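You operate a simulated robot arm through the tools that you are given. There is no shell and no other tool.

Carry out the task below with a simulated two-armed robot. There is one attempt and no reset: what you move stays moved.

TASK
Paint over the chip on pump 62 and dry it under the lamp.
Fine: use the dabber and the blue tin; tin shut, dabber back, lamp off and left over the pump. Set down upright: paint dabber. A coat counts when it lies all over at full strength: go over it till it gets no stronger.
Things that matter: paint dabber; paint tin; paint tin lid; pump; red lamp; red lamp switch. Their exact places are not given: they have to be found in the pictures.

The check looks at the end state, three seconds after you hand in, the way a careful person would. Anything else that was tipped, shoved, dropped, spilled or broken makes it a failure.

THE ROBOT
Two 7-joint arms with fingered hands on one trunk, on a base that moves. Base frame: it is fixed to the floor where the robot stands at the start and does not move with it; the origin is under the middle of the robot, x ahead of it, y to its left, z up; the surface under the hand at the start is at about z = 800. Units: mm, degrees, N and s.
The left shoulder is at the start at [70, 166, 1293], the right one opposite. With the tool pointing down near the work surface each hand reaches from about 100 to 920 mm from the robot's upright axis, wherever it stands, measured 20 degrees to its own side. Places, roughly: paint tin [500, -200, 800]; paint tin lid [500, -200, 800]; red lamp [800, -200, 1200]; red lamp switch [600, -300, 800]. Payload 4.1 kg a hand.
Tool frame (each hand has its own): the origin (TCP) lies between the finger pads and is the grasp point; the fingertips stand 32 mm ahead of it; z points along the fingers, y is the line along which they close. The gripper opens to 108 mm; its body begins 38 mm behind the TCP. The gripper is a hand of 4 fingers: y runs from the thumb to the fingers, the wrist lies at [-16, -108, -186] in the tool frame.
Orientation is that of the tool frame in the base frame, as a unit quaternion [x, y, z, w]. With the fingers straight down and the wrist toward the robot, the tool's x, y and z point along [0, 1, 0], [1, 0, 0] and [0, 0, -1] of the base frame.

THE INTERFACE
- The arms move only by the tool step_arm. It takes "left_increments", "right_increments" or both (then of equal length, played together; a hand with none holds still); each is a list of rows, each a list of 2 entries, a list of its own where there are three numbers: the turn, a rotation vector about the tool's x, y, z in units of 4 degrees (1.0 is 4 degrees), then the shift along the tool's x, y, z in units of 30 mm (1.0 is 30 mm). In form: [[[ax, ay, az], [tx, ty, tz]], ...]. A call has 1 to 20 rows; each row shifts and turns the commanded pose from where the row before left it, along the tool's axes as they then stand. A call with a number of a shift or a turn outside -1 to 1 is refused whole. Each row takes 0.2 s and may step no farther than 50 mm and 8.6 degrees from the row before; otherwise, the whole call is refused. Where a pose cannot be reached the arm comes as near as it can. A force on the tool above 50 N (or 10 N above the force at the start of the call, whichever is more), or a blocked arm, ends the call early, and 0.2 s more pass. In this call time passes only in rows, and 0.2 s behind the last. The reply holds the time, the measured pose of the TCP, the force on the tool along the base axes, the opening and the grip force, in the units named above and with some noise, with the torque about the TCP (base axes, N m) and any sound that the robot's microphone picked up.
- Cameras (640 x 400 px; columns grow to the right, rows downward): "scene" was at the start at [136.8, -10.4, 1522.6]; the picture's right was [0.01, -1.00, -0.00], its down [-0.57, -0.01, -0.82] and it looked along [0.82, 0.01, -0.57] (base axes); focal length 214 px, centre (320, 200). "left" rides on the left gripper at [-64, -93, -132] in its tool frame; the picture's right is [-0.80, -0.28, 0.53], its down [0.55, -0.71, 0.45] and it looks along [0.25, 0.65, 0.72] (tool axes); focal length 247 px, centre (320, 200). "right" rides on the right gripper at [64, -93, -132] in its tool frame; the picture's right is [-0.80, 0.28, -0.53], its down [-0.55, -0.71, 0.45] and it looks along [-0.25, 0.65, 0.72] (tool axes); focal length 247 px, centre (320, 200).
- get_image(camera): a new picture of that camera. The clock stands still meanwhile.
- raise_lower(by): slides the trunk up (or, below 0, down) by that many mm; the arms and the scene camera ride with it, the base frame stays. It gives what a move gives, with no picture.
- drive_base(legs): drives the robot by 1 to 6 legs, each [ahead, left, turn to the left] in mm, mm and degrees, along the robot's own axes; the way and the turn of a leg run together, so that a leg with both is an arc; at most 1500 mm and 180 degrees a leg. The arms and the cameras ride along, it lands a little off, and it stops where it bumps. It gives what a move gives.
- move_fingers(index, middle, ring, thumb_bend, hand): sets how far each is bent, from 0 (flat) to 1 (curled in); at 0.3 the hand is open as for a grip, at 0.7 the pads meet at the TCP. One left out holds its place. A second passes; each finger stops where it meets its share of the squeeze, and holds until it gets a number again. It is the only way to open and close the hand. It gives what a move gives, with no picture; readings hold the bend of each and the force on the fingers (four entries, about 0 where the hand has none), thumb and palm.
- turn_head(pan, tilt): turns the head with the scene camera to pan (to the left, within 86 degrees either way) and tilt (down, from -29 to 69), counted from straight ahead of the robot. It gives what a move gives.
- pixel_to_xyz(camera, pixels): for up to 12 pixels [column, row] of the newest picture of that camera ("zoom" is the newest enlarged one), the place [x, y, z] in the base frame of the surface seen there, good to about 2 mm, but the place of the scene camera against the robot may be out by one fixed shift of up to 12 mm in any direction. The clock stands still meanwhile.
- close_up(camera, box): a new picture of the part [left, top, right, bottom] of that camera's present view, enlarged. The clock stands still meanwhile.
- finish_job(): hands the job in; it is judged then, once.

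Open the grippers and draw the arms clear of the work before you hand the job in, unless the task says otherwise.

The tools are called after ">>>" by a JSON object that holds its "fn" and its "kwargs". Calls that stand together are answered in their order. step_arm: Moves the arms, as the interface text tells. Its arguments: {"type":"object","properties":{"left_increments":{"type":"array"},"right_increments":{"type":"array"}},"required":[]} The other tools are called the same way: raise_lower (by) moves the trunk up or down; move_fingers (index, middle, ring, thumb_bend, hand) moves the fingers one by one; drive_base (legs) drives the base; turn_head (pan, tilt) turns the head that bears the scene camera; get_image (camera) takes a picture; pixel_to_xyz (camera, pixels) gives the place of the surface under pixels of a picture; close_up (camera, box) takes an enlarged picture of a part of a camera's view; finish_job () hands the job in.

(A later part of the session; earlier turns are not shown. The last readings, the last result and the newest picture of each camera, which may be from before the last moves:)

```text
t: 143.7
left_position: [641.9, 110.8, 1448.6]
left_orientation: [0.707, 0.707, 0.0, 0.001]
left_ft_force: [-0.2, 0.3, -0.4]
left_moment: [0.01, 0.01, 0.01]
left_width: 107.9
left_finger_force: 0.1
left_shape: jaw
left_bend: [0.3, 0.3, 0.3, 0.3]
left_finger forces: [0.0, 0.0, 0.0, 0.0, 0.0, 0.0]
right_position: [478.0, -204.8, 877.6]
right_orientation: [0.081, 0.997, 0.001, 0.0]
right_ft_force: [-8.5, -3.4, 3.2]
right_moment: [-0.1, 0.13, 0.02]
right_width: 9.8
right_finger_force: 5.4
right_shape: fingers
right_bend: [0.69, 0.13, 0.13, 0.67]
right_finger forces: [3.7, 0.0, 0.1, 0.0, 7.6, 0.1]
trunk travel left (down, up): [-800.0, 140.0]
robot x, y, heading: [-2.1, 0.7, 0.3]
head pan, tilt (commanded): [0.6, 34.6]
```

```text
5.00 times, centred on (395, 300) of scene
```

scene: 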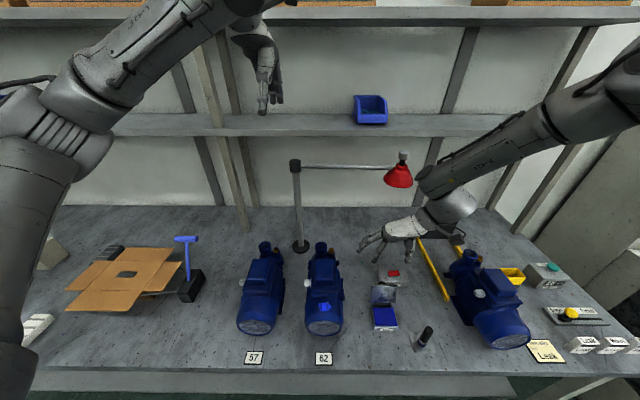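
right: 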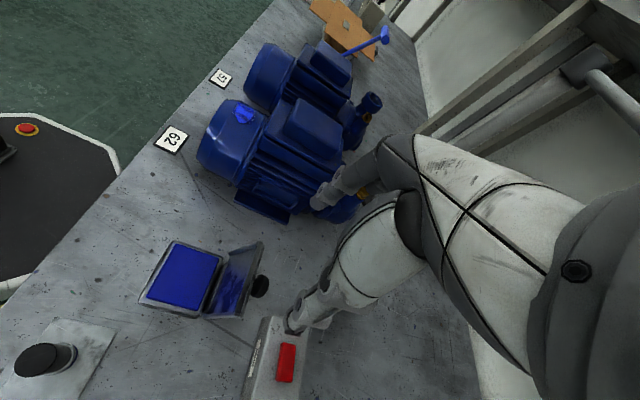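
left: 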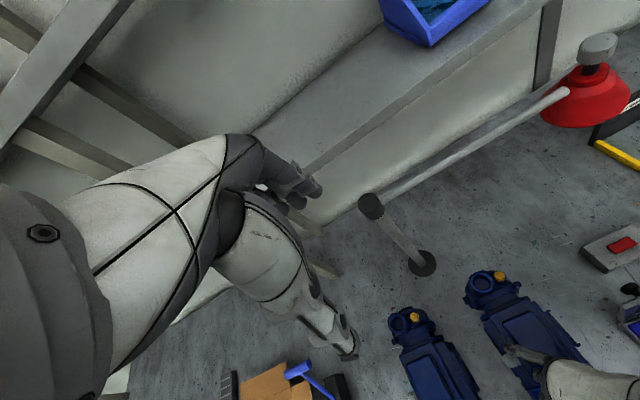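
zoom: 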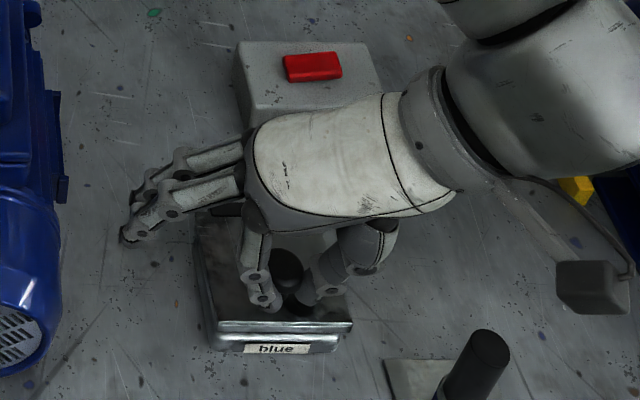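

Almost shut; the hand is pulling forward a bit (−8.5 N in x). I shift 3 mm back toward the robot and 2 mm down.

>>> {"fn": "step_arm", "kwargs": {"right_increments": [[[0, 0, 0], [0.1, -0.015, 0.03]], [[0, 0, 0], [0.02, 0, 0.05]]]}}

>>> {"fn": "close_up", "kwargs": {"camera": "scene", "box": [360, 285, 420, 340]}}

```text
t: 144.3
left_position: [643.6, 112.6, 1448.2]
left_orientation: [0.707, 0.708, 0.0, 0.0]
left_ft_force: [-0.2, 0.4, 0.4]
left_moment: [-0.02, 0.0, 0.0]
left_width: 107.7
left_finger_force: 0.1
left_shape: jaw
left_bend: [0.3, 0.3, 0.3, 0.3]
left_finger forces: [0.0, 0.0, 0.1, 0.1, 0.0, 0.0]
right_position: [476.2, -204.9, 874.6]
right_orientation: [0.08, 0.997, 0.0, 0.002]
right_ft_force: [-3.3, -1.5, 2.0]
right_moment: [-0.07, 0.07, -0.01]
right_width: 9.8
right_finger_force: 3.4
right_shape: fingers
right_bend: [0.69, 0.13, 0.13, 0.67]
right_finger forces: [2.5, 0.0, 0.0, 0.0, 3.8, 0.0]
trunk travel left (down, up): [-800.0, 140.0]
robot x, y, heading: [0.2, 2.1, -0.2]
head pan, tilt (commanded): [0.6, 34.6]
```

```text
7.27 times, centred on (390, 312) of scene
```

zoom: 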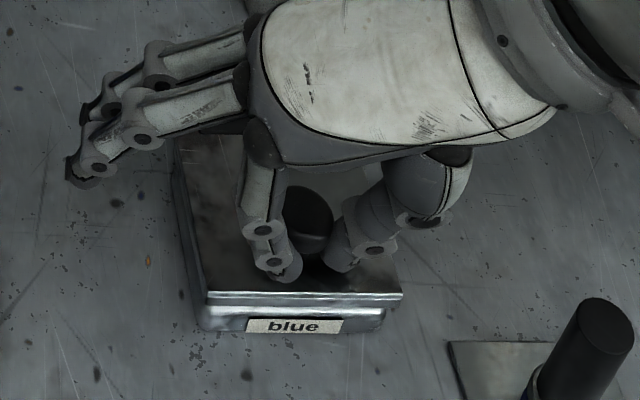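

The lid lies flat on the tin. I open index and thumb and lift straight up, then check the lid.

>>> {"fn": "move_fingers", "kwargs": {"hand": "right", "index": 0.35, "thumb_bend": 0.35}}

>>> {"fn": "step_arm", "kwargs": {"right_increments": [[[0, 0, 0], [0, 0, -0.5]], [[0, 0, 0], [0, 0, -0.9]], [[0, 0, 0], [0, 0, -0.9]], [[0, 0, 0], [0, 0, -0.9]]]}}

>>> {"fn": "close_up", "kwargs": {"camera": "scene", "box": [365, 290, 413, 335]}}

>>> {"fn": "pixel_to_xyz", "kwargs": {"camera": "zoom", "pixels": [[200, 318], [420, 320], [300, 310], [200, 200], [300, 350], [305, 220]]}}

>>> {"fn": "get_image", "kwargs": {"camera": "right"}}

```text
t: 145.3
left_position: [645.1, 112.0, 1447.5]
left_orientation: [0.707, 0.708, 0.0, 0.0]
left_ft_force: [-0.2, 1.4, 0.6]
left_moment: [0.05, 0.02, 0.0]
left_width: 107.5
left_finger_force: 0.0
left_shape: jaw
left_bend: [0.3, 0.3, 0.3, 0.3]
left_finger forces: [0.0, 0.0, 0.0, 0.1, 0.0, 0.1]
right_position: [475.9, -205.1, 872.1]
right_orientation: [0.08, 0.997, 0.0, 0.001]
right_ft_force: [0.3, -0.3, 0.0]
right_moment: [0.01, -0.03, 0.0]
right_width: 95.1
right_finger_force: 0.2
right_shape: fingers
right_bend: [0.35, 0.13, 0.13, 0.35]
right_finger forces: [0.0, 0.0, 0.0, 0.1, 0.0, 0.1]
trunk travel left (down, up): [-800.0, 140.0]
robot x, y, heading: [0.6, 1.9, 0.1]
head pan, tilt (commanded): [0.6, 34.6]
```

```text
t: 146.3
left_position: [643.4, 112.4, 1448.0]
left_orientation: [0.707, 0.707, 0.0, 0.0]
left_ft_force: [-0.6, 0.7, -0.2]
left_moment: [-0.02, 0.01, -0.01]
left_width: 107.6
left_finger_force: 0.0
left_shape: jaw
left_bend: [0.3, 0.3, 0.3, 0.3]
left_finger forces: [0.1, 0.1, 0.0, 0.1, 0.0, 0.1]
right_position: [474.1, -203.7, 970.5]
right_orientation: [0.08, 0.997, 0.0, 0.001]
right_ft_force: [0.0, 0.9, 0.1]
right_moment: [-0.02, -0.01, -0.03]
right_width: 95.3
right_finger_force: 0.1
right_shape: fingers
right_bend: [0.35, 0.13, 0.13, 0.35]
right_finger forces: [0.1, 0.0, 0.0, 0.0, 0.0, 0.1]
trunk travel left (down, up): [-800.0, 140.0]
robot x, y, heading: [0.5, 0.0, -0.1]
head pan, tilt (commanded): [0.6, 34.6]
```

```text
8.89 times, centred on (389, 312) of scene
```

zoom: 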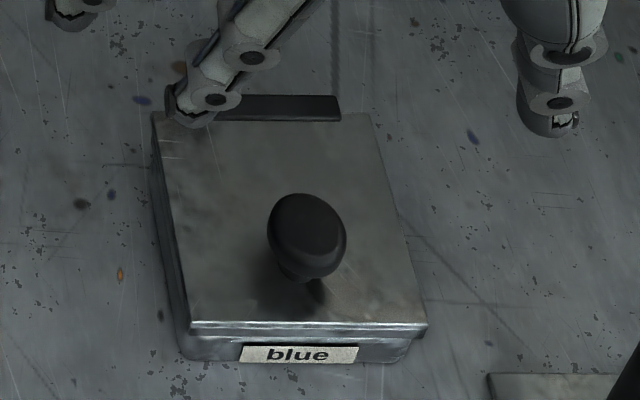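

```text
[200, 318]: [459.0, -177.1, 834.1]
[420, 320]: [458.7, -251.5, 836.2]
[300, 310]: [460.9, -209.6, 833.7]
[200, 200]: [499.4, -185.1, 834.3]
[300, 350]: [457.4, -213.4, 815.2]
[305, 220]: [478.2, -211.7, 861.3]
```

```text
taken
```

right: 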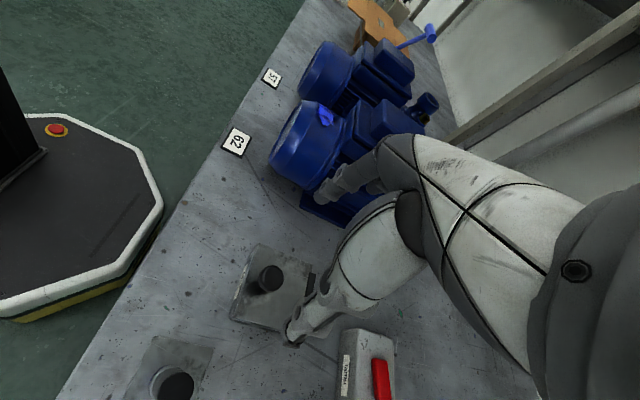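

The tin is shut exactly as at the start. Now the lamp: I look closely at its head, arm and top knob to decide how to swing it.

>>> {"fn": "close_up", "kwargs": {"camera": "scene", "box": [370, 145, 425, 195]}}

>>> {"fn": "pixel_to_xyz", "kwargs": {"camera": "zoom", "pixels": [[392, 62], [365, 70], [425, 75], [392, 85], [385, 110], [390, 150], [340, 290], [370, 330], [430, 330], [470, 290], [200, 180], [60, 175]]}}

>>> {"fn": "close_up", "kwargs": {"camera": "left", "box": [500, 0, 640, 150]}}

>>> {"fn": "pixel_to_xyz", "kwargs": {"camera": "zoom", "pixels": [[330, 100], [310, 130], [350, 80], [370, 150], [300, 180], [300, 250], [400, 280], [450, 200], [330, 300], [200, 230], [100, 290], [280, 200]]}}

```text
8.00 times, centred on (398, 170) of scene
```

zoom: 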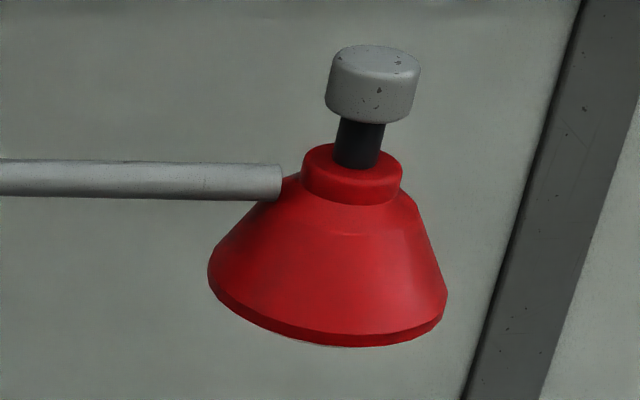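

```text
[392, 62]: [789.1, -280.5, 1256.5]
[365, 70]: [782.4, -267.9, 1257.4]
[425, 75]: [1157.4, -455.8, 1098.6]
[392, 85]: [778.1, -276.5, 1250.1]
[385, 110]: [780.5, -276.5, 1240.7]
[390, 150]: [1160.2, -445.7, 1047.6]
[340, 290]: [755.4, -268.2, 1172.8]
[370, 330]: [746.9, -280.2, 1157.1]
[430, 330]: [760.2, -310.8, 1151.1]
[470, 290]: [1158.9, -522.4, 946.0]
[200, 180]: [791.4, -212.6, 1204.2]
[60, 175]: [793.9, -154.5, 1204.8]
```

```text
2.67 times, centred on (570, 75) of left
```

zoom: 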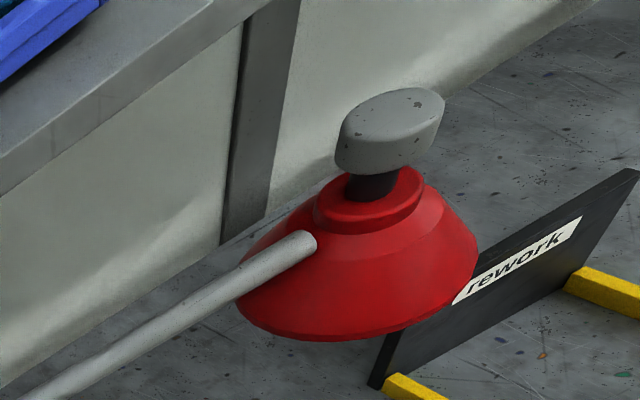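

```text
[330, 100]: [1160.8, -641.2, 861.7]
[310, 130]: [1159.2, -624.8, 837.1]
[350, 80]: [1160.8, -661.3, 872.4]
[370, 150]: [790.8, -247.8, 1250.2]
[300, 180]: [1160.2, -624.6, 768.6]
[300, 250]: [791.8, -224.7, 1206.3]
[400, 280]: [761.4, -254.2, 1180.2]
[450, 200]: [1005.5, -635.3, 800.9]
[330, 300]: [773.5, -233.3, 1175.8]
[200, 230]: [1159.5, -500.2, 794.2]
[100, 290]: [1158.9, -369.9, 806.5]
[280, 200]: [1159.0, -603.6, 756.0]
```

The lamp head carries a round cap (about 36 mm wide, z 1236–1257, centre near (799,−261)) that I can hold while it pivots. First I move the left arm 150 mm to its left for room, while the right hand rises clear of the bench.

>>> {"fn": "step_arm", "kwargs": {"left_increments": [[[0, 0, 0], [0.5, 0, 0]], [[0, 0, 0], [0.5, 0, 0]], [[0, 0, 0], [0.5, 0, 0]], [[0, 0, 0], [0.5, 0, 0]], [[0, 0, 0], [0.5, 0, 0]], [[0, 0, 0], [0.5, 0, 0]], [[0, 0, 0], [0.5, 0, 0]], [[0, 0, 0], [0.5, 0, 0]], [[0, 0, 0], [0.5, 0, 0]], [[0, 0, 0], [0.5, 0, 0]], [[0, 0, 0], [0, 0, 0]], [[0, 0, 0], [0, 0, 0]], [[0, 0, 0], [0, 0, 0]]], "right_increments": [[[0, 0, 0], [0, 0, -0.95]], [[0, 0, 0], [0, 0, -0.95]], [[0, 0, 0], [0, 0, -0.95]], [[0, 0, 0], [0, 0, -0.95]], [[0, 0, 0], [0, 0, -0.95]], [[0, 0, 0], [0, 0, -0.95]], [[0, 0, 0], [0, 0, -0.95]], [[0, 0, 0], [0, 0, -0.95]], [[0, 0, 0], [0, 0, -0.95]], [[0, 0, 0], [0, 0, -0.95]], [[0, 0, 0], [0, 0, -0.95]], [[0, 0, 0], [0, 0, -0.95]], [[0, 0, 0], [0, 0, -0.95]]]}}

>>> {"fn": "step_arm", "kwargs": {"right_increments": [[[0, 0, 1], [0, 0, 0]], [[0, 0, 1], [0, 0, 0]], [[0, 0, 1], [0, 0, 0]], [[0, 0, 1], [0, 0, 0]], [[0, 0, 1], [0, 0, 0]], [[0, 0, 1], [0, 0, 0]], [[0, 0, 1], [0, 0, 0]], [[0, 0, 1], [0, 0, 0]], [[0, 0, 1], [0, 0, 0]]]}}

>>> {"fn": "get_image", "kwargs": {"camera": "scene"}}

```text
t: 149.1
left_position: [645.0, 263.8, 1447.4]
left_orientation: [0.707, 0.708, 0.0, 0.0]
left_ft_force: [1.1, 0.3, 0.7]
left_moment: [-0.01, -0.01, -0.01]
left_width: 107.6
left_finger_force: 0.1
left_shape: jaw
left_bend: [0.3, 0.3, 0.3, 0.3]
left_finger forces: [0.1, 0.1, 0.0, 0.0, 0.0, 0.0]
right_position: [489.9, -99.3, 1291.6]
right_orientation: [0.08, 0.997, 0.0, 0.002]
right_ft_force: [0.5, 0.2, 0.8]
right_moment: [-0.02, -0.02, 0.01]
right_width: 95.2
right_finger_force: 0.0
right_shape: fingers
right_bend: [0.35, 0.13, 0.13, 0.35]
right_finger forces: [0.0, 0.0, 0.0, 0.0, 0.1, 0.0]
right hand out of reach, approached as far as the arm can: row 4, 5, 6, 7, 8, 9, 10, 11, 12, 13
trunk travel left (down, up): [-800.0, 140.0]
robot x, y, heading: [-1.6, 2.8, -0.1]
head pan, tilt (commanded): [0.6, 34.6]
```

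```text
t: 151.1
left_position: [645.5, 263.6, 1447.0]
left_orientation: [0.707, 0.707, 0.0, 0.0]
left_ft_force: [-0.5, 0.1, 0.4]
left_moment: [-0.01, -0.02, 0.02]
left_width: 107.5
left_finger_force: 0.0
left_shape: jaw
left_bend: [0.3, 0.3, 0.3, 0.3]
left_finger forces: [0.0, 0.1, 0.1, 0.0, 0.0, 0.0]
right_position: [489.1, -54.8, 1273.8]
right_orientation: [0.385, 0.923, 0.002, 0.002]
right_ft_force: [-0.1, 0.5, 0.5]
right_moment: [0.0, 0.02, 0.0]
right_width: 95.1
right_finger_force: 0.0
right_shape: fingers
right_bend: [0.35, 0.13, 0.13, 0.35]
right_finger forces: [0.0, 0.0, 0.1, 0.0, 0.1, 0.1]
right hand out of reach, approached as far as the arm can: row 1, 2, 3, 4, 5, 6, 7, 8, 9
trunk travel left (down, up): [-800.0, 140.0]
robot x, y, heading: [-2.5, 0.8, -0.1]
head pan, tilt (commanded): [0.6, 34.6]
```

```text
taken
```

scene: 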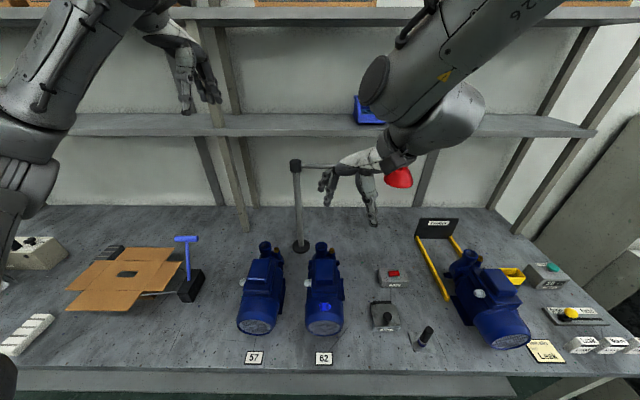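

At this height the sideways yaw strains the arm (it drifted to (489,−55,1274)), but nothing is near. I turn on to the natural straight-ahead yaw.

>>> {"fn": "step_arm", "kwargs": {"right_increments": [[[0, 0, 1], [0, -0.2, 0]], [[0, 0, 1], [0, -0.2, 0]], [[0, 0, 1], [0, -0.2, 0]], [[0, 0, 1], [0, -0.2, 0]], [[0, 0, 1], [0, -0.2, 0]], [[0, 0, 1], [0, 0, 0]], [[0, 0, 1], [0, 0, 0]], [[0, 0, 1], [0, 0, 0]], [[0, 0, 1], [0, 0, 0]], [[0, 0, 1], [0, 0, 0]], [[0, 0, 1], [0, 0, 0]]]}}

>>> {"fn": "move_fingers", "kwargs": {"hand": "right", "index": 0.35, "middle": 0.35, "ring": 0.35, "thumb_bend": 0.35}}

>>> {"fn": "get_image", "kwargs": {"camera": "scene"}}

```text
t: 153.3
left_position: [646.2, 262.0, 1447.1]
left_orientation: [0.707, 0.707, 0.0, 0.0]
left_ft_force: [-0.2, 0.8, -0.2]
left_moment: [0.0, 0.03, -0.01]
left_width: 107.3
left_finger_force: 0.1
left_shape: jaw
left_bend: [0.3, 0.3, 0.3, 0.3]
left_finger forces: [0.0, 0.1, 0.0, 0.1, 0.1, 0.0]
right_position: [475.6, -39.7, 1225.4]
right_orientation: [0.686, 0.722, 0.061, -0.063]
right_ft_force: [-0.1, 0.2, -0.3]
right_moment: [0.03, 0.0, 0.01]
right_width: 95.3
right_finger_force: 0.1
right_shape: fingers
right_bend: [0.35, 0.13, 0.13, 0.35]
right_finger forces: [0.1, 0.0, 0.1, 0.0, 0.1, 0.0]
right hand out of reach, approached as far as the arm can: row 1, 2, 3, 4, 5, 6, 7, 8, 9, 10, 11
trunk travel left (down, up): [-800.0, 140.0]
robot x, y, heading: [-1.1, -2.4, 0.1]
head pan, tilt (commanded): [0.6, 34.6]
stopped in row 11 (right hand): the arm was blocked; the commanded pose is now the measured one
```

```text
t: 154.3
left_position: [646.0, 262.6, 1448.0]
left_orientation: [0.707, 0.707, 0.0, 0.0]
left_ft_force: [0.0, -0.8, -0.3]
left_moment: [0.0, 0.0, 0.02]
left_width: 107.7
left_finger_force: 0.1
left_shape: jaw
left_bend: [0.3, 0.3, 0.3, 0.3]
left_finger forces: [0.0, 0.1, 0.1, 0.1, 0.0, 0.0]
right_position: [474.1, -38.5, 1226.4]
right_orientation: [0.686, 0.722, 0.061, -0.062]
right_ft_force: [0.0, 1.6, 0.0]
right_moment: [-0.01, 0.0, 0.0]
right_width: 95.4
right_finger_force: 0.1
right_shape: fingers
right_bend: [0.35, 0.35, 0.35, 0.35]
right_finger forces: [0.1, 0.0, 0.0, 0.1, 0.0, 0.0]
trunk travel left (down, up): [-800.0, 140.0]
robot x, y, heading: [-1.5, -0.8, -0.0]
head pan, tilt (commanded): [0.6, 34.6]
```

```text
taken
```

scene: 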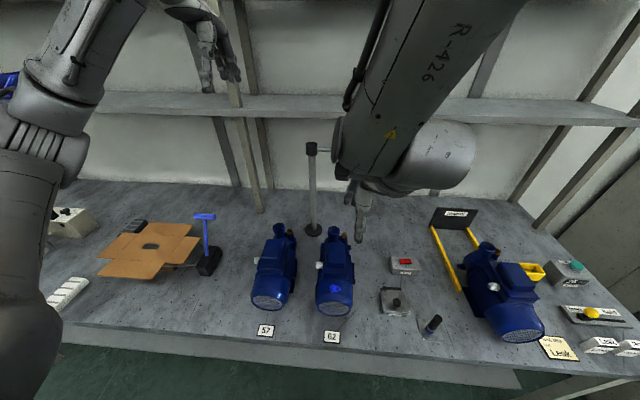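

The forearm came against the robot's own head (the scene view has shifted). I back the hand away to the right and down, into open space.

>>> {"fn": "step_arm", "kwargs": {"right_increments": [[[0, 0, 0], [-0.877, -0.043, 0.183]], [[0, 0, 0], [-0.877, -0.043, 0.183]], [[0, 0, 0], [-0.877, -0.043, 0.183]], [[0, 0, 0], [-0.877, -0.043, 0.183]], [[0, 0, 0], [-0.877, -0.043, 0.183]], [[0, 0, 0], [-0.877, -0.043, 0.183]]]}}

>>> {"fn": "get_image", "kwargs": {"camera": "scene"}}

>>> {"fn": "get_image", "kwargs": {"camera": "left"}}

```text
t: 155.7
left_position: [644.8, 258.2, 1446.7]
left_orientation: [0.707, 0.707, 0.001, 0.0]
left_ft_force: [-0.5, 0.2, 0.1]
left_moment: [0.0, 0.06, 0.04]
left_width: 107.6
left_finger_force: 0.1
left_shape: jaw
left_bend: [0.3, 0.3, 0.3, 0.3]
left_finger forces: [0.1, 0.0, 0.0, 0.0, 0.0, 0.0]
right_position: [465.9, -184.7, 1159.3]
right_orientation: [0.686, 0.723, 0.06, -0.061]
right_ft_force: [-1.8, -0.1, 0.5]
right_moment: [0.0, 0.0, -0.01]
right_width: 95.2
right_finger_force: 0.0
right_shape: fingers
right_bend: [0.35, 0.35, 0.35, 0.35]
right_finger forces: [0.0, 0.0, 0.0, 0.0, 0.1, 0.0]
right hand out of reach, approached as far as the arm can: row 1
trunk travel left (down, up): [-800.0, 140.0]
robot x, y, heading: [-0.8, 1.2, -0.1]
head pan, tilt (commanded): [0.6, 34.6]
```

```text
taken
```

scene: 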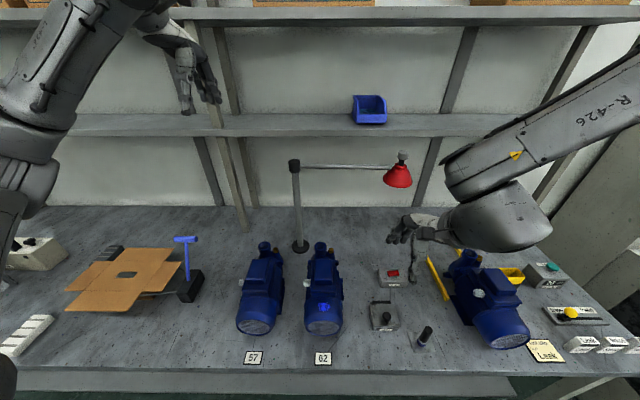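

```text
taken
```

left: 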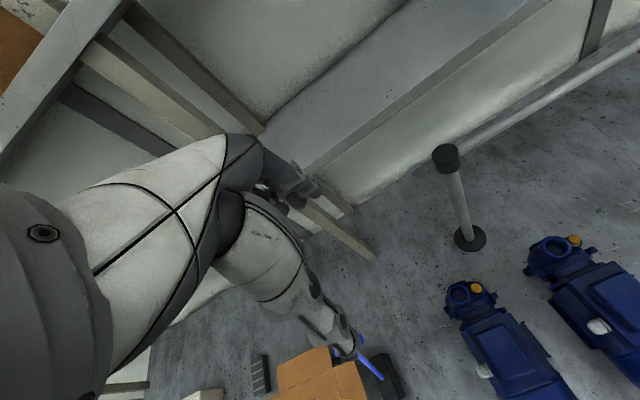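

The view is back to normal and all is undisturbed. I straighten the small tilt and raise the hand in its natural yaw, out to the right, in front of the lamp.

>>> {"fn": "step_arm", "kwargs": {"right_increments": [[[0, -0.83, 0], [-0.2, 0, 0]], [[0, -0.83, 0], [-0.2, 0, 0]], [[0, -0.83, 0], [-0.2, 0, 0]], [[0, 0, 0], [-0.4, 0.43, -0.833]], [[0, 0, 0], [-0.4, 0.43, -0.833]], [[0, 0, 0], [-0.4, 0.43, -0.833]], [[0, 0, 0], [-0.4, 0.43, -0.833]], [[0, 0, 0], [-0.4, 0.43, -0.833]], [[0, 0, 0], [-0.4, 0.43, -0.833]], [[0, 0, 0], [-0.4, 0.43, -0.833]]]}}

>>> {"fn": "get_image", "kwargs": {"camera": "right"}}

>>> {"fn": "get_image", "kwargs": {"camera": "scene"}}

```text
t: 157.9
left_position: [647.1, 261.7, 1447.0]
left_orientation: [0.707, 0.707, 0.0, 0.0]
left_ft_force: [-0.3, -0.3, 0.1]
left_moment: [0.03, -0.01, 0.01]
left_width: 107.6
left_finger_force: 0.1
left_shape: jaw
left_bend: [0.3, 0.3, 0.3, 0.3]
left_finger forces: [0.0, 0.0, 0.0, 0.0, 0.1, 0.0]
right_position: [561.5, -278.1, 1334.4]
right_orientation: [0.688, 0.725, 0.0, 0.002]
right_ft_force: [0.8, -0.1, -0.7]
right_moment: [0.02, 0.04, 0.02]
right_width: 95.4
right_finger_force: 0.0
right_shape: fingers
right_bend: [0.35, 0.35, 0.35, 0.35]
right_finger forces: [0.1, 0.0, 0.1, 0.1, 0.0, 0.1]
trunk travel left (down, up): [-800.0, 140.0]
robot x, y, heading: [-1.1, 0.6, -0.0]
head pan, tilt (commanded): [0.6, 34.6]
```

```text
taken
```

right: 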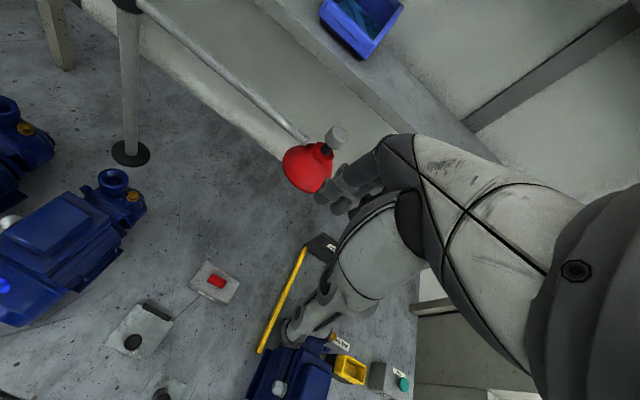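

```text
taken
```

scene: 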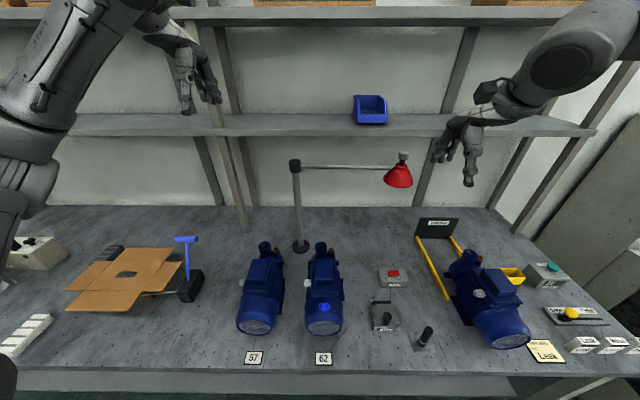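

The lamp cap shows at (337,138) in the wrist view. I measure cap, arm and post there.

>>> {"fn": "close_up", "kwargs": {"camera": "right", "box": [270, 100, 370, 200]}}

>>> {"fn": "pixel_to_xyz", "kwargs": {"camera": "zoom", "pixels": [[390, 155], [375, 140], [405, 165], [385, 175], [415, 140], [350, 205], [330, 210], [260, 290], [220, 260], [200, 100], [260, 140], [300, 250]]}}

>>> {"fn": "pixel_to_xyz", "kwargs": {"camera": "right", "pixels": [[127, 5], [126, 80], [131, 150], [200, 50], [250, 90], [290, 125]]}}

```text
4.00 times, centred on (320, 150) of right
```

zoom: 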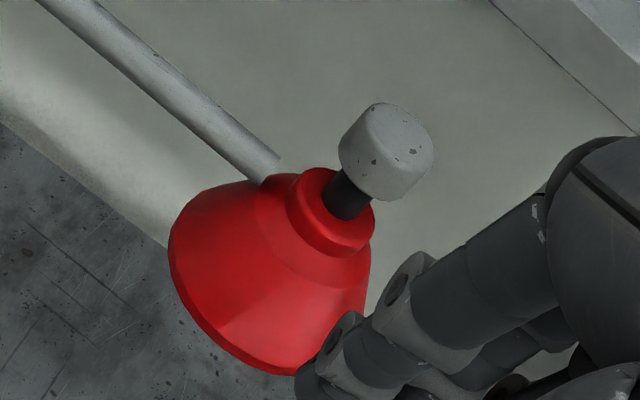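

```text
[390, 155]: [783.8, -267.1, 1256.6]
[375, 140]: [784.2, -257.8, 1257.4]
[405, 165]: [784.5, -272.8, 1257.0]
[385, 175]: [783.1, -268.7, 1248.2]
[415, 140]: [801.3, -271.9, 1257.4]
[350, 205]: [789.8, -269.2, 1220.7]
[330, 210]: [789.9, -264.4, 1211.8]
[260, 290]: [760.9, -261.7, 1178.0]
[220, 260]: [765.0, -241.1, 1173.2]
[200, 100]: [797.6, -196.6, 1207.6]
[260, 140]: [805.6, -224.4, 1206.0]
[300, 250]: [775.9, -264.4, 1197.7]
```

```text
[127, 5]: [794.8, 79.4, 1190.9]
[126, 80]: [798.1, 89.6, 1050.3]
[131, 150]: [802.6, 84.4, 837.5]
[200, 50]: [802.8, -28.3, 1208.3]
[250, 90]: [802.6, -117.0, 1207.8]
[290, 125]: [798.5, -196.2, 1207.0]
```

The cap centre is about (799,−264), top z 1257; arm at z≈1200 along x≈800. I move the open hand forward at z 1334, above everything, toward it.

>>> {"fn": "step_arm", "kwargs": {"right_increments": [[[0, 0, 0], [0.015, 0.98, 0]], [[0, 0, 0], [0.015, 0.98, 0]], [[0, 0, 0], [0.015, 0.98, 0]], [[0, 0, 0], [0.015, 0.98, 0]], [[0, 0, 0], [0.015, 0.98, 0]], [[0, 0, 0], [0.015, 0.98, 0]], [[0, 0, 0], [0.015, 0.98, 0]], [[0, 0, 0], [0.015, 0.98, 0]]]}}

>>> {"fn": "get_image", "kwargs": {"camera": "right"}}

>>> {"fn": "close_up", "kwargs": {"camera": "scene", "box": [350, 90, 480, 200]}}

```text
t: 159.7
left_position: [647.7, 263.3, 1446.6]
left_orientation: [0.707, 0.707, -0.001, -0.001]
left_ft_force: [0.8, 1.4, 0.1]
left_moment: [-0.04, 0.02, -0.04]
left_width: 107.5
left_finger_force: 0.0
left_shape: jaw
left_bend: [0.3, 0.3, 0.3, 0.3]
left_finger forces: [0.1, 0.0, 0.0, 0.0, 0.1, 0.0]
right_position: [798.8, -259.6, 1335.9]
right_orientation: [0.688, 0.725, -0.001, 0.002]
right_ft_force: [1.1, 0.8, -0.8]
right_moment: [-0.02, 0.01, -0.01]
right_width: 95.2
right_finger_force: 0.1
right_shape: fingers
right_bend: [0.35, 0.35, 0.35, 0.35]
right_finger forces: [0.1, 0.0, 0.1, 0.0, 0.1, 0.0]
trunk travel left (down, up): [-800.0, 140.0]
robot x, y, heading: [-0.1, -2.8, -0.0]
head pan, tilt (commanded): [0.6, 34.6]
```

```text
taken
```

right: 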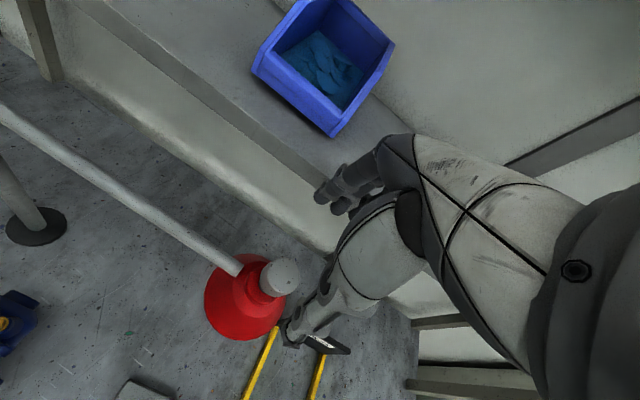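

```text
3.64 times, centred on (415, 145) of scene
```

zoom: 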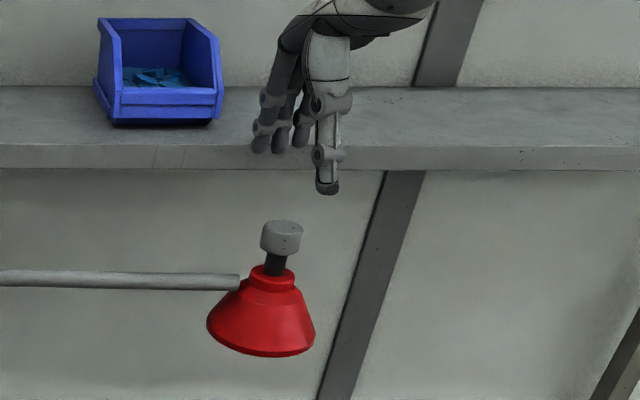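

The hand is above the cap. I measure the cap from here to line up the grip.

>>> {"fn": "close_up", "kwargs": {"camera": "right", "box": [240, 230, 340, 330]}}

>>> {"fn": "pixel_to_xyz", "kwargs": {"camera": "zoom", "pixels": [[330, 185], [300, 170], [355, 175], [330, 155], [325, 215], [345, 210], [345, 158], [305, 195], [270, 260], [225, 300], [250, 215], [318, 230]]}}

```text
4.00 times, centred on (290, 280) of right
```

zoom: 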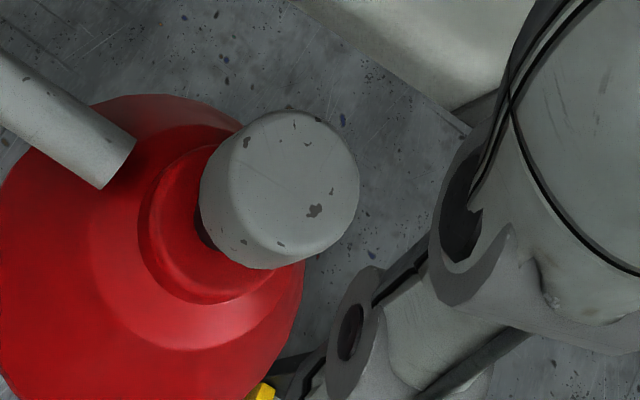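

```text
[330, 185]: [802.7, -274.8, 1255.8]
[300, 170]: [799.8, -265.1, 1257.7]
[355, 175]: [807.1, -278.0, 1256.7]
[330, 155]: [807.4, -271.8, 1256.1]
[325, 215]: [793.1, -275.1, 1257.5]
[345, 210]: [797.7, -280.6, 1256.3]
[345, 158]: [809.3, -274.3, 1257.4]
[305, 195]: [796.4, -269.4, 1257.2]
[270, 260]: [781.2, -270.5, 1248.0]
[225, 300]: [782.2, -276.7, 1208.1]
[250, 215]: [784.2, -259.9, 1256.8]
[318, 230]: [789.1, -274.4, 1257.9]
```

Cap centre is (798,−266), top z 1257. I shift slightly and lower so the open fingers surround it.

>>> {"fn": "step_arm", "kwargs": {"right_increments": [[[0, 0, 0], [-0.147, 0, 0.5]], [[0, 0, 0], [0, 0, 0.9]], [[0, 0, 0], [0, 0, 0.9]], [[0, 0, 0], [0, 0, 0.17]]]}}

>>> {"fn": "get_image", "kwargs": {"camera": "right"}}

>>> {"fn": "close_up", "kwargs": {"camera": "scene", "box": [350, 110, 450, 200]}}

```text
t: 160.7
left_position: [646.3, 263.0, 1446.8]
left_orientation: [0.707, 0.707, 0.001, -0.001]
left_ft_force: [0.7, -0.3, 0.0]
left_moment: [-0.03, 0.01, 0.03]
left_width: 107.6
left_finger_force: 0.0
left_shape: jaw
left_bend: [0.3, 0.3, 0.3, 0.3]
left_finger forces: [0.0, 0.0, 0.1, 0.0, 0.0, 0.0]
right_position: [798.5, -265.4, 1261.5]
right_orientation: [0.688, 0.726, 0.001, 0.002]
right_ft_force: [-0.6, 0.2, -0.1]
right_moment: [-0.03, 0.01, -0.03]
right_width: 95.3
right_finger_force: 0.1
right_shape: fingers
right_bend: [0.35, 0.35, 0.35, 0.35]
right_finger forces: [0.0, 0.0, 0.0, 0.0, 0.0, 0.0]
trunk travel left (down, up): [-800.0, 140.0]
robot x, y, heading: [1.8, -0.8, -0.2]
head pan, tilt (commanded): [0.6, 34.6]
```

```text
taken
```

right: 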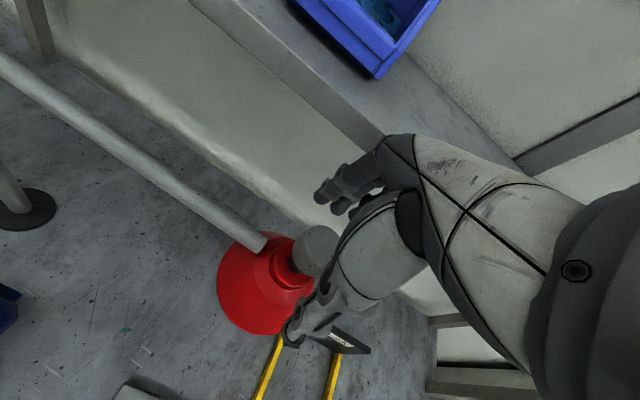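

```text
4.44 times, centred on (400, 155) of scene
```

zoom: 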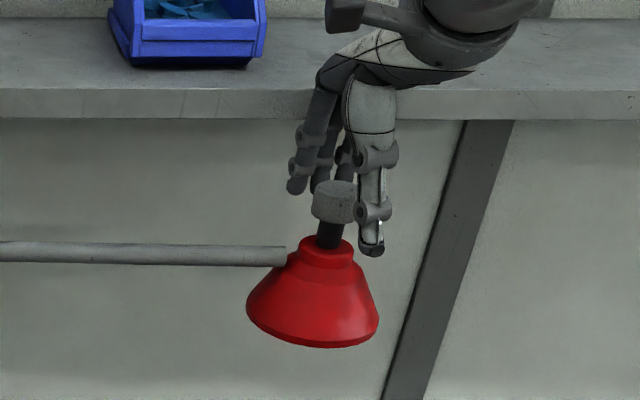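

Seen from the scene camera, the thumb sits about 11 mm to one side of the cap centre. I shift the hand 5 mm in +y so thumb and middle oppose across the cap, then close in stages.

>>> {"fn": "step_arm", "kwargs": {"right_increments": [[[0, 0, 0], [0.167, 0, 0]]]}}

>>> {"fn": "move_fingers", "kwargs": {"hand": "right", "index": 0.52, "middle": 0.52, "ring": 0.52, "thumb_bend": 0.52}}

>>> {"fn": "close_up", "kwargs": {"camera": "scene", "box": [370, 130, 430, 190]}}

>>> {"fn": "close_up", "kwargs": {"camera": "right", "box": [220, 180, 380, 350]}}

```text
t: 161.1
left_position: [646.2, 261.4, 1447.6]
left_orientation: [0.707, 0.707, -0.001, 0.0]
left_ft_force: [-0.1, -0.7, 0.1]
left_moment: [-0.01, 0.0, 0.02]
left_width: 107.6
left_finger_force: 0.2
left_shape: jaw
left_bend: [0.3, 0.3, 0.3, 0.3]
left_finger forces: [0.1, 0.0, 0.0, 0.0, 0.1, 0.0]
right_position: [800.2, -258.8, 1260.7]
right_orientation: [0.689, 0.725, 0.001, 0.003]
right_ft_force: [-0.5, 0.4, -0.3]
right_moment: [-0.01, 0.04, 0.01]
right_width: 95.2
right_finger_force: 0.0
right_shape: fingers
right_bend: [0.35, 0.35, 0.35, 0.35]
right_finger forces: [0.0, 0.0, 0.0, 0.0, 0.0, 0.1]
trunk travel left (down, up): [-800.0, 140.0]
robot x, y, heading: [-2.3, 1.8, -0.0]
head pan, tilt (commanded): [0.6, 34.6]
```

```text
t: 162.1
left_position: [646.5, 263.3, 1446.2]
left_orientation: [0.707, 0.707, -0.001, -0.001]
left_ft_force: [-0.8, -0.3, -0.3]
left_moment: [0.0, 0.0, -0.03]
left_width: 107.5
left_finger_force: 0.1
left_shape: jaw
left_bend: [0.3, 0.3, 0.3, 0.3]
left_finger forces: [0.0, 0.0, 0.0, 0.1, 0.0, 0.0]
right_position: [799.5, -260.4, 1260.4]
right_orientation: [0.688, 0.725, 0.0, 0.003]
right_ft_force: [-0.7, 0.0, -1.4]
right_moment: [0.03, -0.03, 0.0]
right_width: 50.7
right_finger_force: 0.0
right_shape: fingers
right_bend: [0.52, 0.52, 0.52, 0.52]
right_finger forces: [0.1, 0.1, 0.0, 0.1, 0.1, 0.0]
trunk travel left (down, up): [-800.0, 140.0]
robot x, y, heading: [1.3, 0.0, 0.0]
head pan, tilt (commanded): [0.6, 34.6]
```

```text
6.67 times, centred on (400, 160) of scene
```

zoom: 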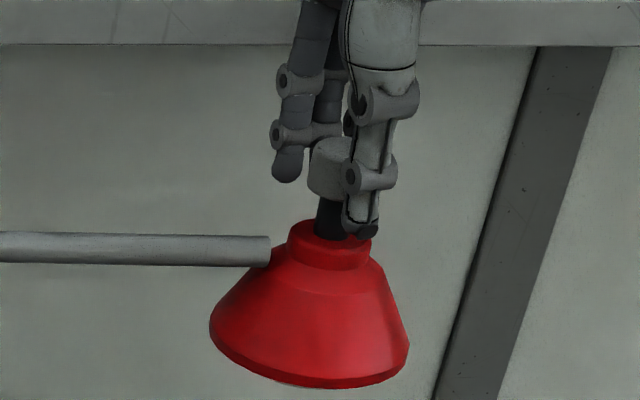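

```text
2.35 times, centred on (300, 265) of right
```

zoom: 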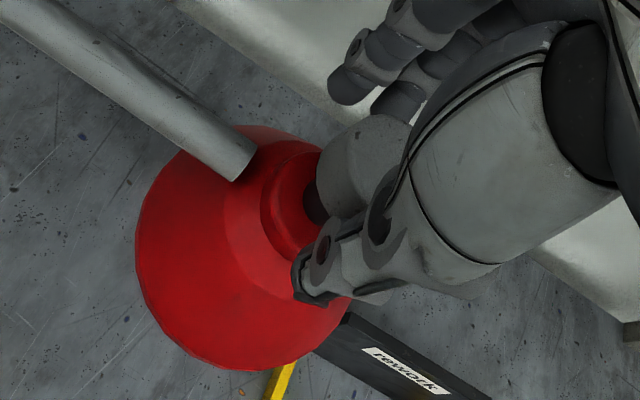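

Both sides are near the cap. I close the rest of the way.

>>> {"fn": "move_fingers", "kwargs": {"hand": "right", "index": 0.62, "middle": 0.64, "ring": 0.62, "thumb_bend": 0.64}}

>>> {"fn": "close_up", "kwargs": {"camera": "scene", "box": [370, 130, 430, 190]}}

>>> {"fn": "close_up", "kwargs": {"camera": "right", "box": [220, 180, 380, 350]}}

```text
t: 163.1
left_position: [646.5, 262.6, 1445.9]
left_orientation: [0.707, 0.707, 0.0, 0.0]
left_ft_force: [0.1, -0.2, -0.1]
left_moment: [0.02, -0.03, -0.02]
left_width: 107.5
left_finger_force: 0.0
left_shape: jaw
left_bend: [0.3, 0.3, 0.3, 0.3]
left_finger forces: [0.0, 0.0, 0.1, 0.0, 0.0, 0.0]
right_position: [799.6, -260.6, 1260.1]
right_orientation: [0.688, 0.726, 0.0, 0.002]
right_ft_force: [-2.0, -0.5, -0.6]
right_moment: [0.02, 0.04, 0.0]
right_width: 29.4
right_finger_force: 3.9
right_shape: fingers
right_bend: [0.62, 0.61, 0.62, 0.59]
right_finger forces: [0.0, 2.9, 0.0, 0.0, 4.6, 0.0]
trunk travel left (down, up): [-800.0, 140.0]
robot x, y, heading: [2.3, -2.3, -0.0]
head pan, tilt (commanded): [0.6, 34.6]
```

```text
6.67 times, centred on (400, 160) of scene
```

zoom: 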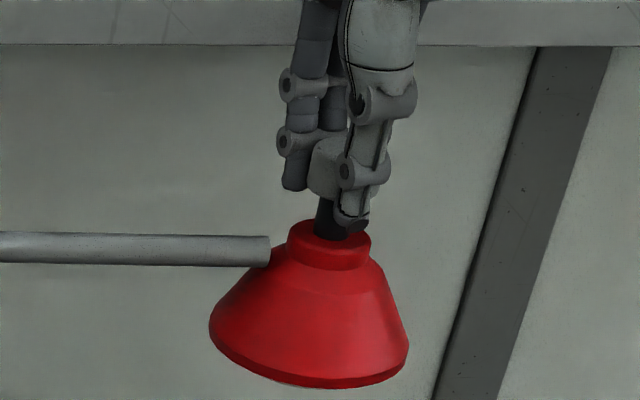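

```text
2.35 times, centred on (300, 265) of right
```

zoom: 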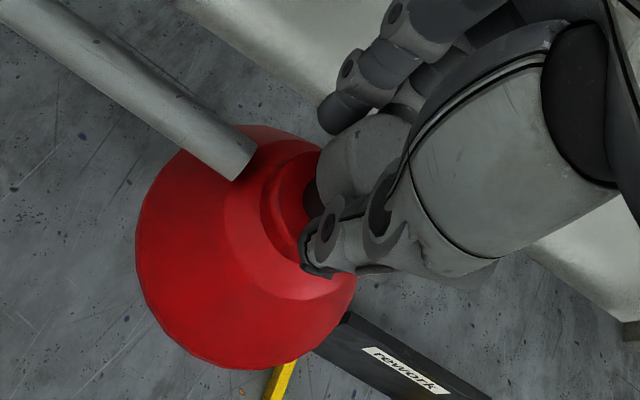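

The cap is held by thumb and middle (about 4 N). I pull the lamp along its arc about the post (at about (805,92), radius 358 mm), starting slowly with two small moves.

>>> {"fn": "step_arm", "kwargs": {"right_increments": [[[0, 0, 0], [0.04, -0.393, 0]], [[0, 0, 0], [0.04, -0.393, 0]], [[0, 0, 0], [0.066, -0.39, 0]], [[0, 0, 0], [0.066, -0.39, 0]]]}}

>>> {"fn": "get_image", "kwargs": {"camera": "scene"}}

>>> {"fn": "close_up", "kwargs": {"camera": "right", "box": [220, 180, 380, 350]}}

```text
t: 164.1
left_position: [645.7, 261.4, 1447.3]
left_orientation: [0.707, 0.708, 0.0, 0.0]
left_ft_force: [0.7, -0.2, 0.0]
left_moment: [-0.03, -0.02, -0.01]
left_width: 107.2
left_finger_force: 0.1
left_shape: jaw
left_bend: [0.3, 0.3, 0.3, 0.3]
left_finger forces: [0.0, 0.0, 0.1, 0.1, 0.0, 0.0]
right_position: [748.1, -256.9, 1262.1]
right_orientation: [0.688, 0.726, 0.0, 0.003]
right_ft_force: [-0.4, 1.3, -2.1]
right_moment: [0.05, -0.01, -0.06]
right_width: 28.5
right_finger_force: 4.0
right_shape: fingers
right_bend: [0.61, 0.61, 0.62, 0.6]
right_finger forces: [0.8, 4.5, 0.0, 0.0, 3.8, 0.1]
trunk travel left (down, up): [-800.0, 140.0]
robot x, y, heading: [-0.2, -3.3, -0.1]
head pan, tilt (commanded): [0.6, 34.6]
```

```text
taken
```

scene: 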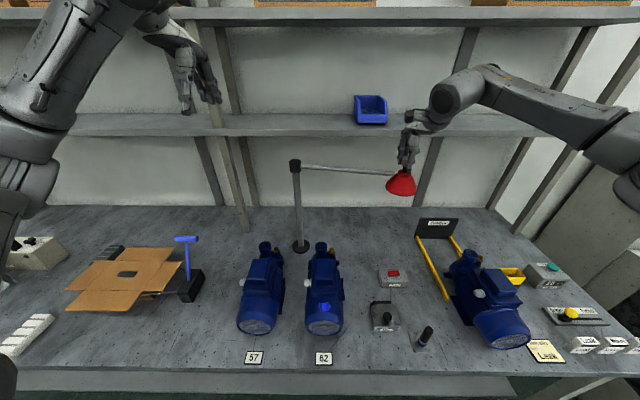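

```text
2.35 times, centred on (300, 265) of right
```

zoom: 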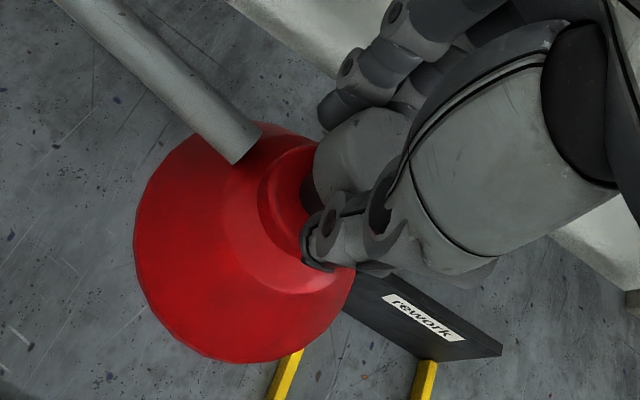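

The lamp follows with hardly any force. I continue along the arc.

>>> {"fn": "step_arm", "kwargs": {"right_increments": [[[0, 0, 0], [0.093, -0.384, 0]], [[0, 0, 0], [0.093, -0.384, 0]], [[0, 0, 0], [0.118, -0.377, 0]], [[0, 0, 0], [0.118, -0.377, 0]], [[0, 0, 0], [0.142, -0.368, 0]], [[0, 0, 0], [0.142, -0.368, 0]], [[0, 0, 0], [0.167, -0.358, 0]], [[0, 0, 0], [0.167, -0.358, 0]], [[0, 0, 0], [0.19, -0.347, 0]], [[0, 0, 0], [0.19, -0.347, 0]], [[0, 0, 0], [0.214, -0.333, 0]], [[0, 0, 0], [0.214, -0.333, 0]]]}}

>>> {"fn": "get_image", "kwargs": {"camera": "scene"}}

>>> {"fn": "get_image", "kwargs": {"camera": "right"}}

```text
t: 166.7
left_position: [645.9, 263.6, 1446.4]
left_orientation: [0.707, 0.707, -0.001, 0.0]
left_ft_force: [0.0, 0.1, -0.7]
left_moment: [0.0, -0.02, 0.0]
left_width: 107.6
left_finger_force: 0.0
left_shape: jaw
left_bend: [0.3, 0.3, 0.3, 0.3]
left_finger forces: [0.0, 0.1, 0.0, 0.0, 0.0, 0.0]
right_position: [617.1, -207.1, 1258.8]
right_orientation: [0.688, 0.726, 0.0, 0.003]
right_ft_force: [0.1, -0.7, -0.3]
right_moment: [0.0, 0.01, -0.12]
right_width: 29.0
right_finger_force: 4.0
right_shape: fingers
right_bend: [0.6, 0.61, 0.62, 0.61]
right_finger forces: [1.1, 3.5, 0.0, 0.1, 3.9, 0.0]
trunk travel left (down, up): [-800.0, 140.0]
robot x, y, heading: [6.1, 0.3, -0.1]
head pan, tilt (commanded): [0.6, 34.6]
```

```text
taken
```

scene: 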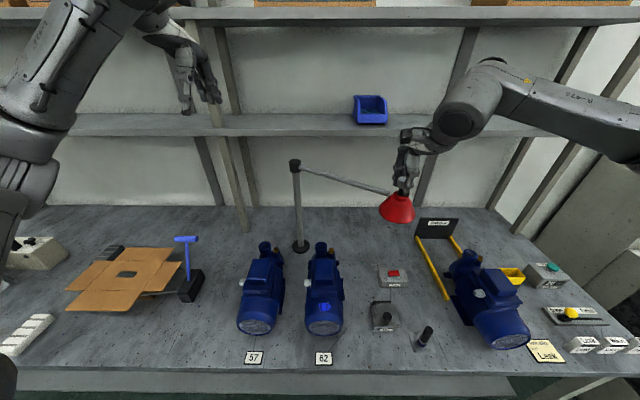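

```text
taken
```

right: 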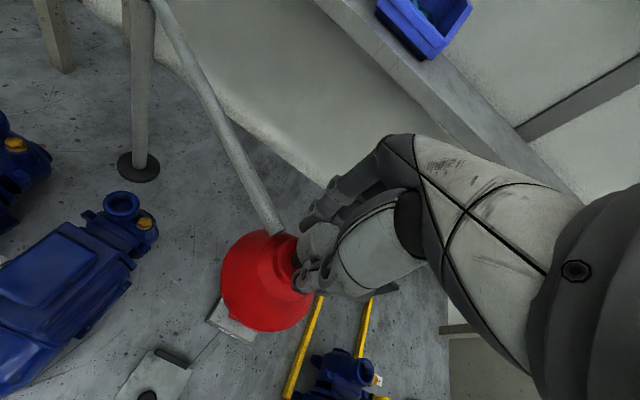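

The lamp is about 30° round and the elbow stays well to the right. I continue another four arc steps and watch the arm.

>>> {"fn": "step_arm", "kwargs": {"right_increments": [[[0, 0, 0], [0.233, -0.318, 0]], [[0, 0, 0], [0.233, -0.318, 0]], [[0, 0, 0], [0.256, -0.302, 0]], [[0, 0, 0], [0.256, -0.302, 0]], [[0, 0, 0], [0.275, -0.284, 0]], [[0, 0, 0], [0.275, -0.284, 0]], [[0, 0, 0], [0.292, -0.266, 0]], [[0, 0, 0], [0.292, -0.266, 0]]]}}

>>> {"fn": "get_image", "kwargs": {"camera": "scene"}}

>>> {"fn": "get_image", "kwargs": {"camera": "left"}}

```text
t: 168.5
left_position: [646.3, 263.2, 1446.6]
left_orientation: [0.707, 0.707, 0.0, 0.001]
left_ft_force: [0.5, 0.7, -0.4]
left_moment: [-0.01, 0.03, -0.01]
left_width: 107.7
left_finger_force: 0.1
left_shape: jaw
left_bend: [0.3, 0.3, 0.3, 0.3]
left_finger forces: [0.0, 0.0, 0.0, 0.1, 0.0, 0.0]
right_position: [543.8, -148.6, 1258.9]
right_orientation: [0.688, 0.726, 0.001, 0.003]
right_ft_force: [-0.5, -1.6, -4.3]
right_moment: [-0.02, 0.05, -0.2]
right_width: 29.6
right_finger_force: 6.1
right_shape: fingers
right_bend: [0.6, 0.62, 0.62, 0.6]
right_finger forces: [1.6, 5.1, 0.0, 0.0, 4.8, 0.0]
trunk travel left (down, up): [-800.0, 140.0]
robot x, y, heading: [-1.0, 0.8, 0.1]
head pan, tilt (commanded): [0.6, 34.6]
```

```text
taken
```

scene: 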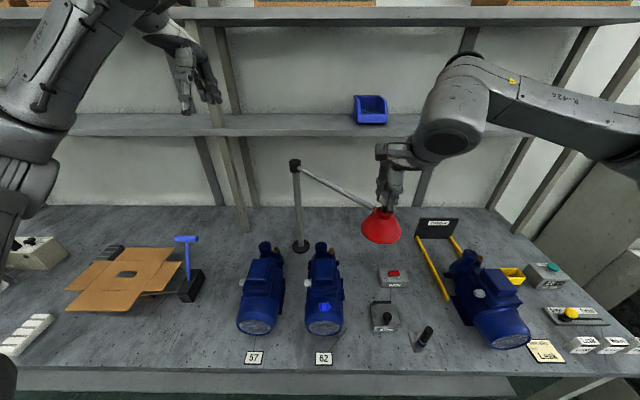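

```text
taken
```

left: 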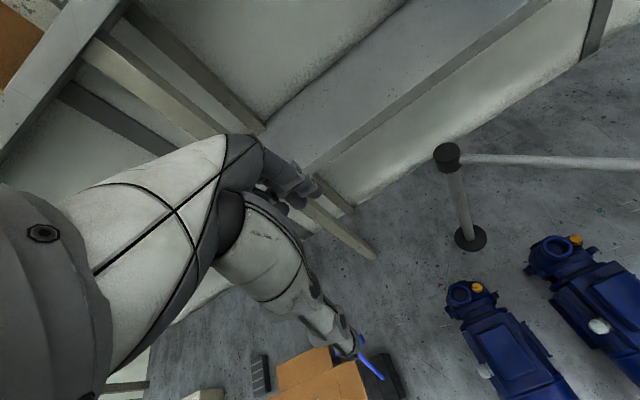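

The lamp head now stands at about (544,−150). I go on with two more arc steps, checking that the elbow keeps clear of the robot's head.

>>> {"fn": "step_arm", "kwargs": {"right_increments": [[[0, 0, 0], [0.31, -0.244, 0]], [[0, 0, 0], [0.31, -0.244, 0]], [[0, 0, 0], [0.325, -0.2245, 0]], [[0, 0, 0], [0.325, -0.2245, 0]]]}}

>>> {"fn": "get_image", "kwargs": {"camera": "scene"}}

```text
t: 169.5
left_position: [646.0, 263.7, 1448.3]
left_orientation: [0.707, 0.707, 0.001, 0.0]
left_ft_force: [0.0, -0.5, 0.0]
left_moment: [0.0, 0.04, -0.01]
left_width: 107.6
left_finger_force: 0.1
left_shape: jaw
left_bend: [0.3, 0.3, 0.3, 0.3]
left_finger forces: [0.0, 0.0, 0.0, 0.1, 0.1, 0.0]
right_position: [513.2, -109.9, 1258.8]
right_orientation: [0.688, 0.726, 0.001, 0.002]
right_ft_force: [-1.2, -1.3, -1.2]
right_moment: [-0.06, 0.06, -0.1]
right_width: 29.7
right_finger_force: 4.3
right_shape: fingers
right_bend: [0.6, 0.63, 0.62, 0.6]
right_finger forces: [1.5, 3.4, 0.0, 0.0, 3.5, 0.0]
trunk travel left (down, up): [-800.0, 140.0]
robot x, y, heading: [1.8, 0.9, 0.3]
head pan, tilt (commanded): [0.6, 34.6]
```

```text
taken
```

scene: 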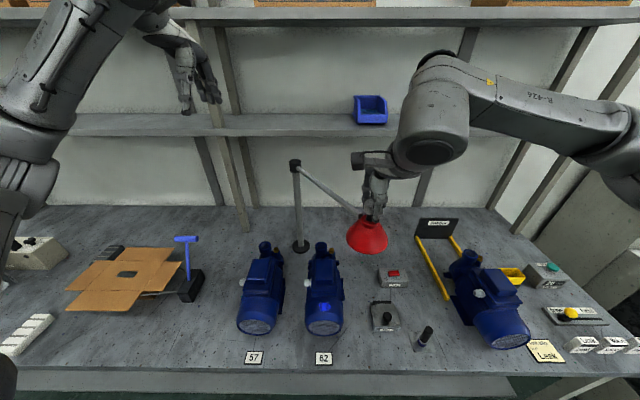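

Still fine, all forces small. I continue.

>>> {"fn": "step_arm", "kwargs": {"right_increments": [[[0, 0, 0], [0.339, -0.202, 0]], [[0, 0, 0], [0.339, -0.202, 0]], [[0, 0, 0], [0.353, -0.18, 0]], [[0, 0, 0], [0.353, -0.18, 0]]]}}

>>> {"fn": "get_image", "kwargs": {"camera": "scene"}}

```text
t: 170.5
left_position: [646.4, 263.7, 1446.3]
left_orientation: [0.707, 0.707, -0.001, 0.0]
left_ft_force: [-0.1, 1.4, -0.3]
left_moment: [0.05, 0.0, 0.0]
left_width: 107.9
left_finger_force: 0.0
left_shape: jaw
left_bend: [0.3, 0.3, 0.3, 0.3]
left_finger forces: [0.0, 0.1, 0.1, 0.0, 0.0, 0.1]
right_position: [489.9, -69.5, 1259.2]
right_orientation: [0.687, 0.726, 0.0, 0.002]
right_ft_force: [-2.9, -1.8, -4.3]
right_moment: [-0.04, 0.02, -0.11]
right_width: 30.4
right_finger_force: 4.4
right_shape: fingers
right_bend: [0.6, 0.63, 0.62, 0.6]
right_finger forces: [1.5, 2.6, 0.0, 0.0, 4.5, 0.1]
trunk travel left (down, up): [-800.0, 140.0]
robot x, y, heading: [1.3, -0.2, -0.3]
head pan, tilt (commanded): [0.6, 34.6]
```

```text
taken
```

scene: 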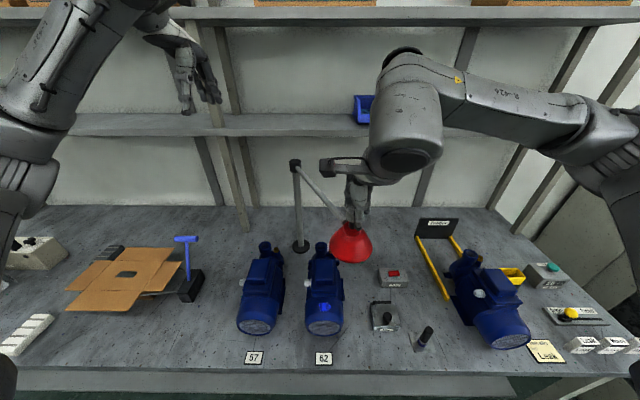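

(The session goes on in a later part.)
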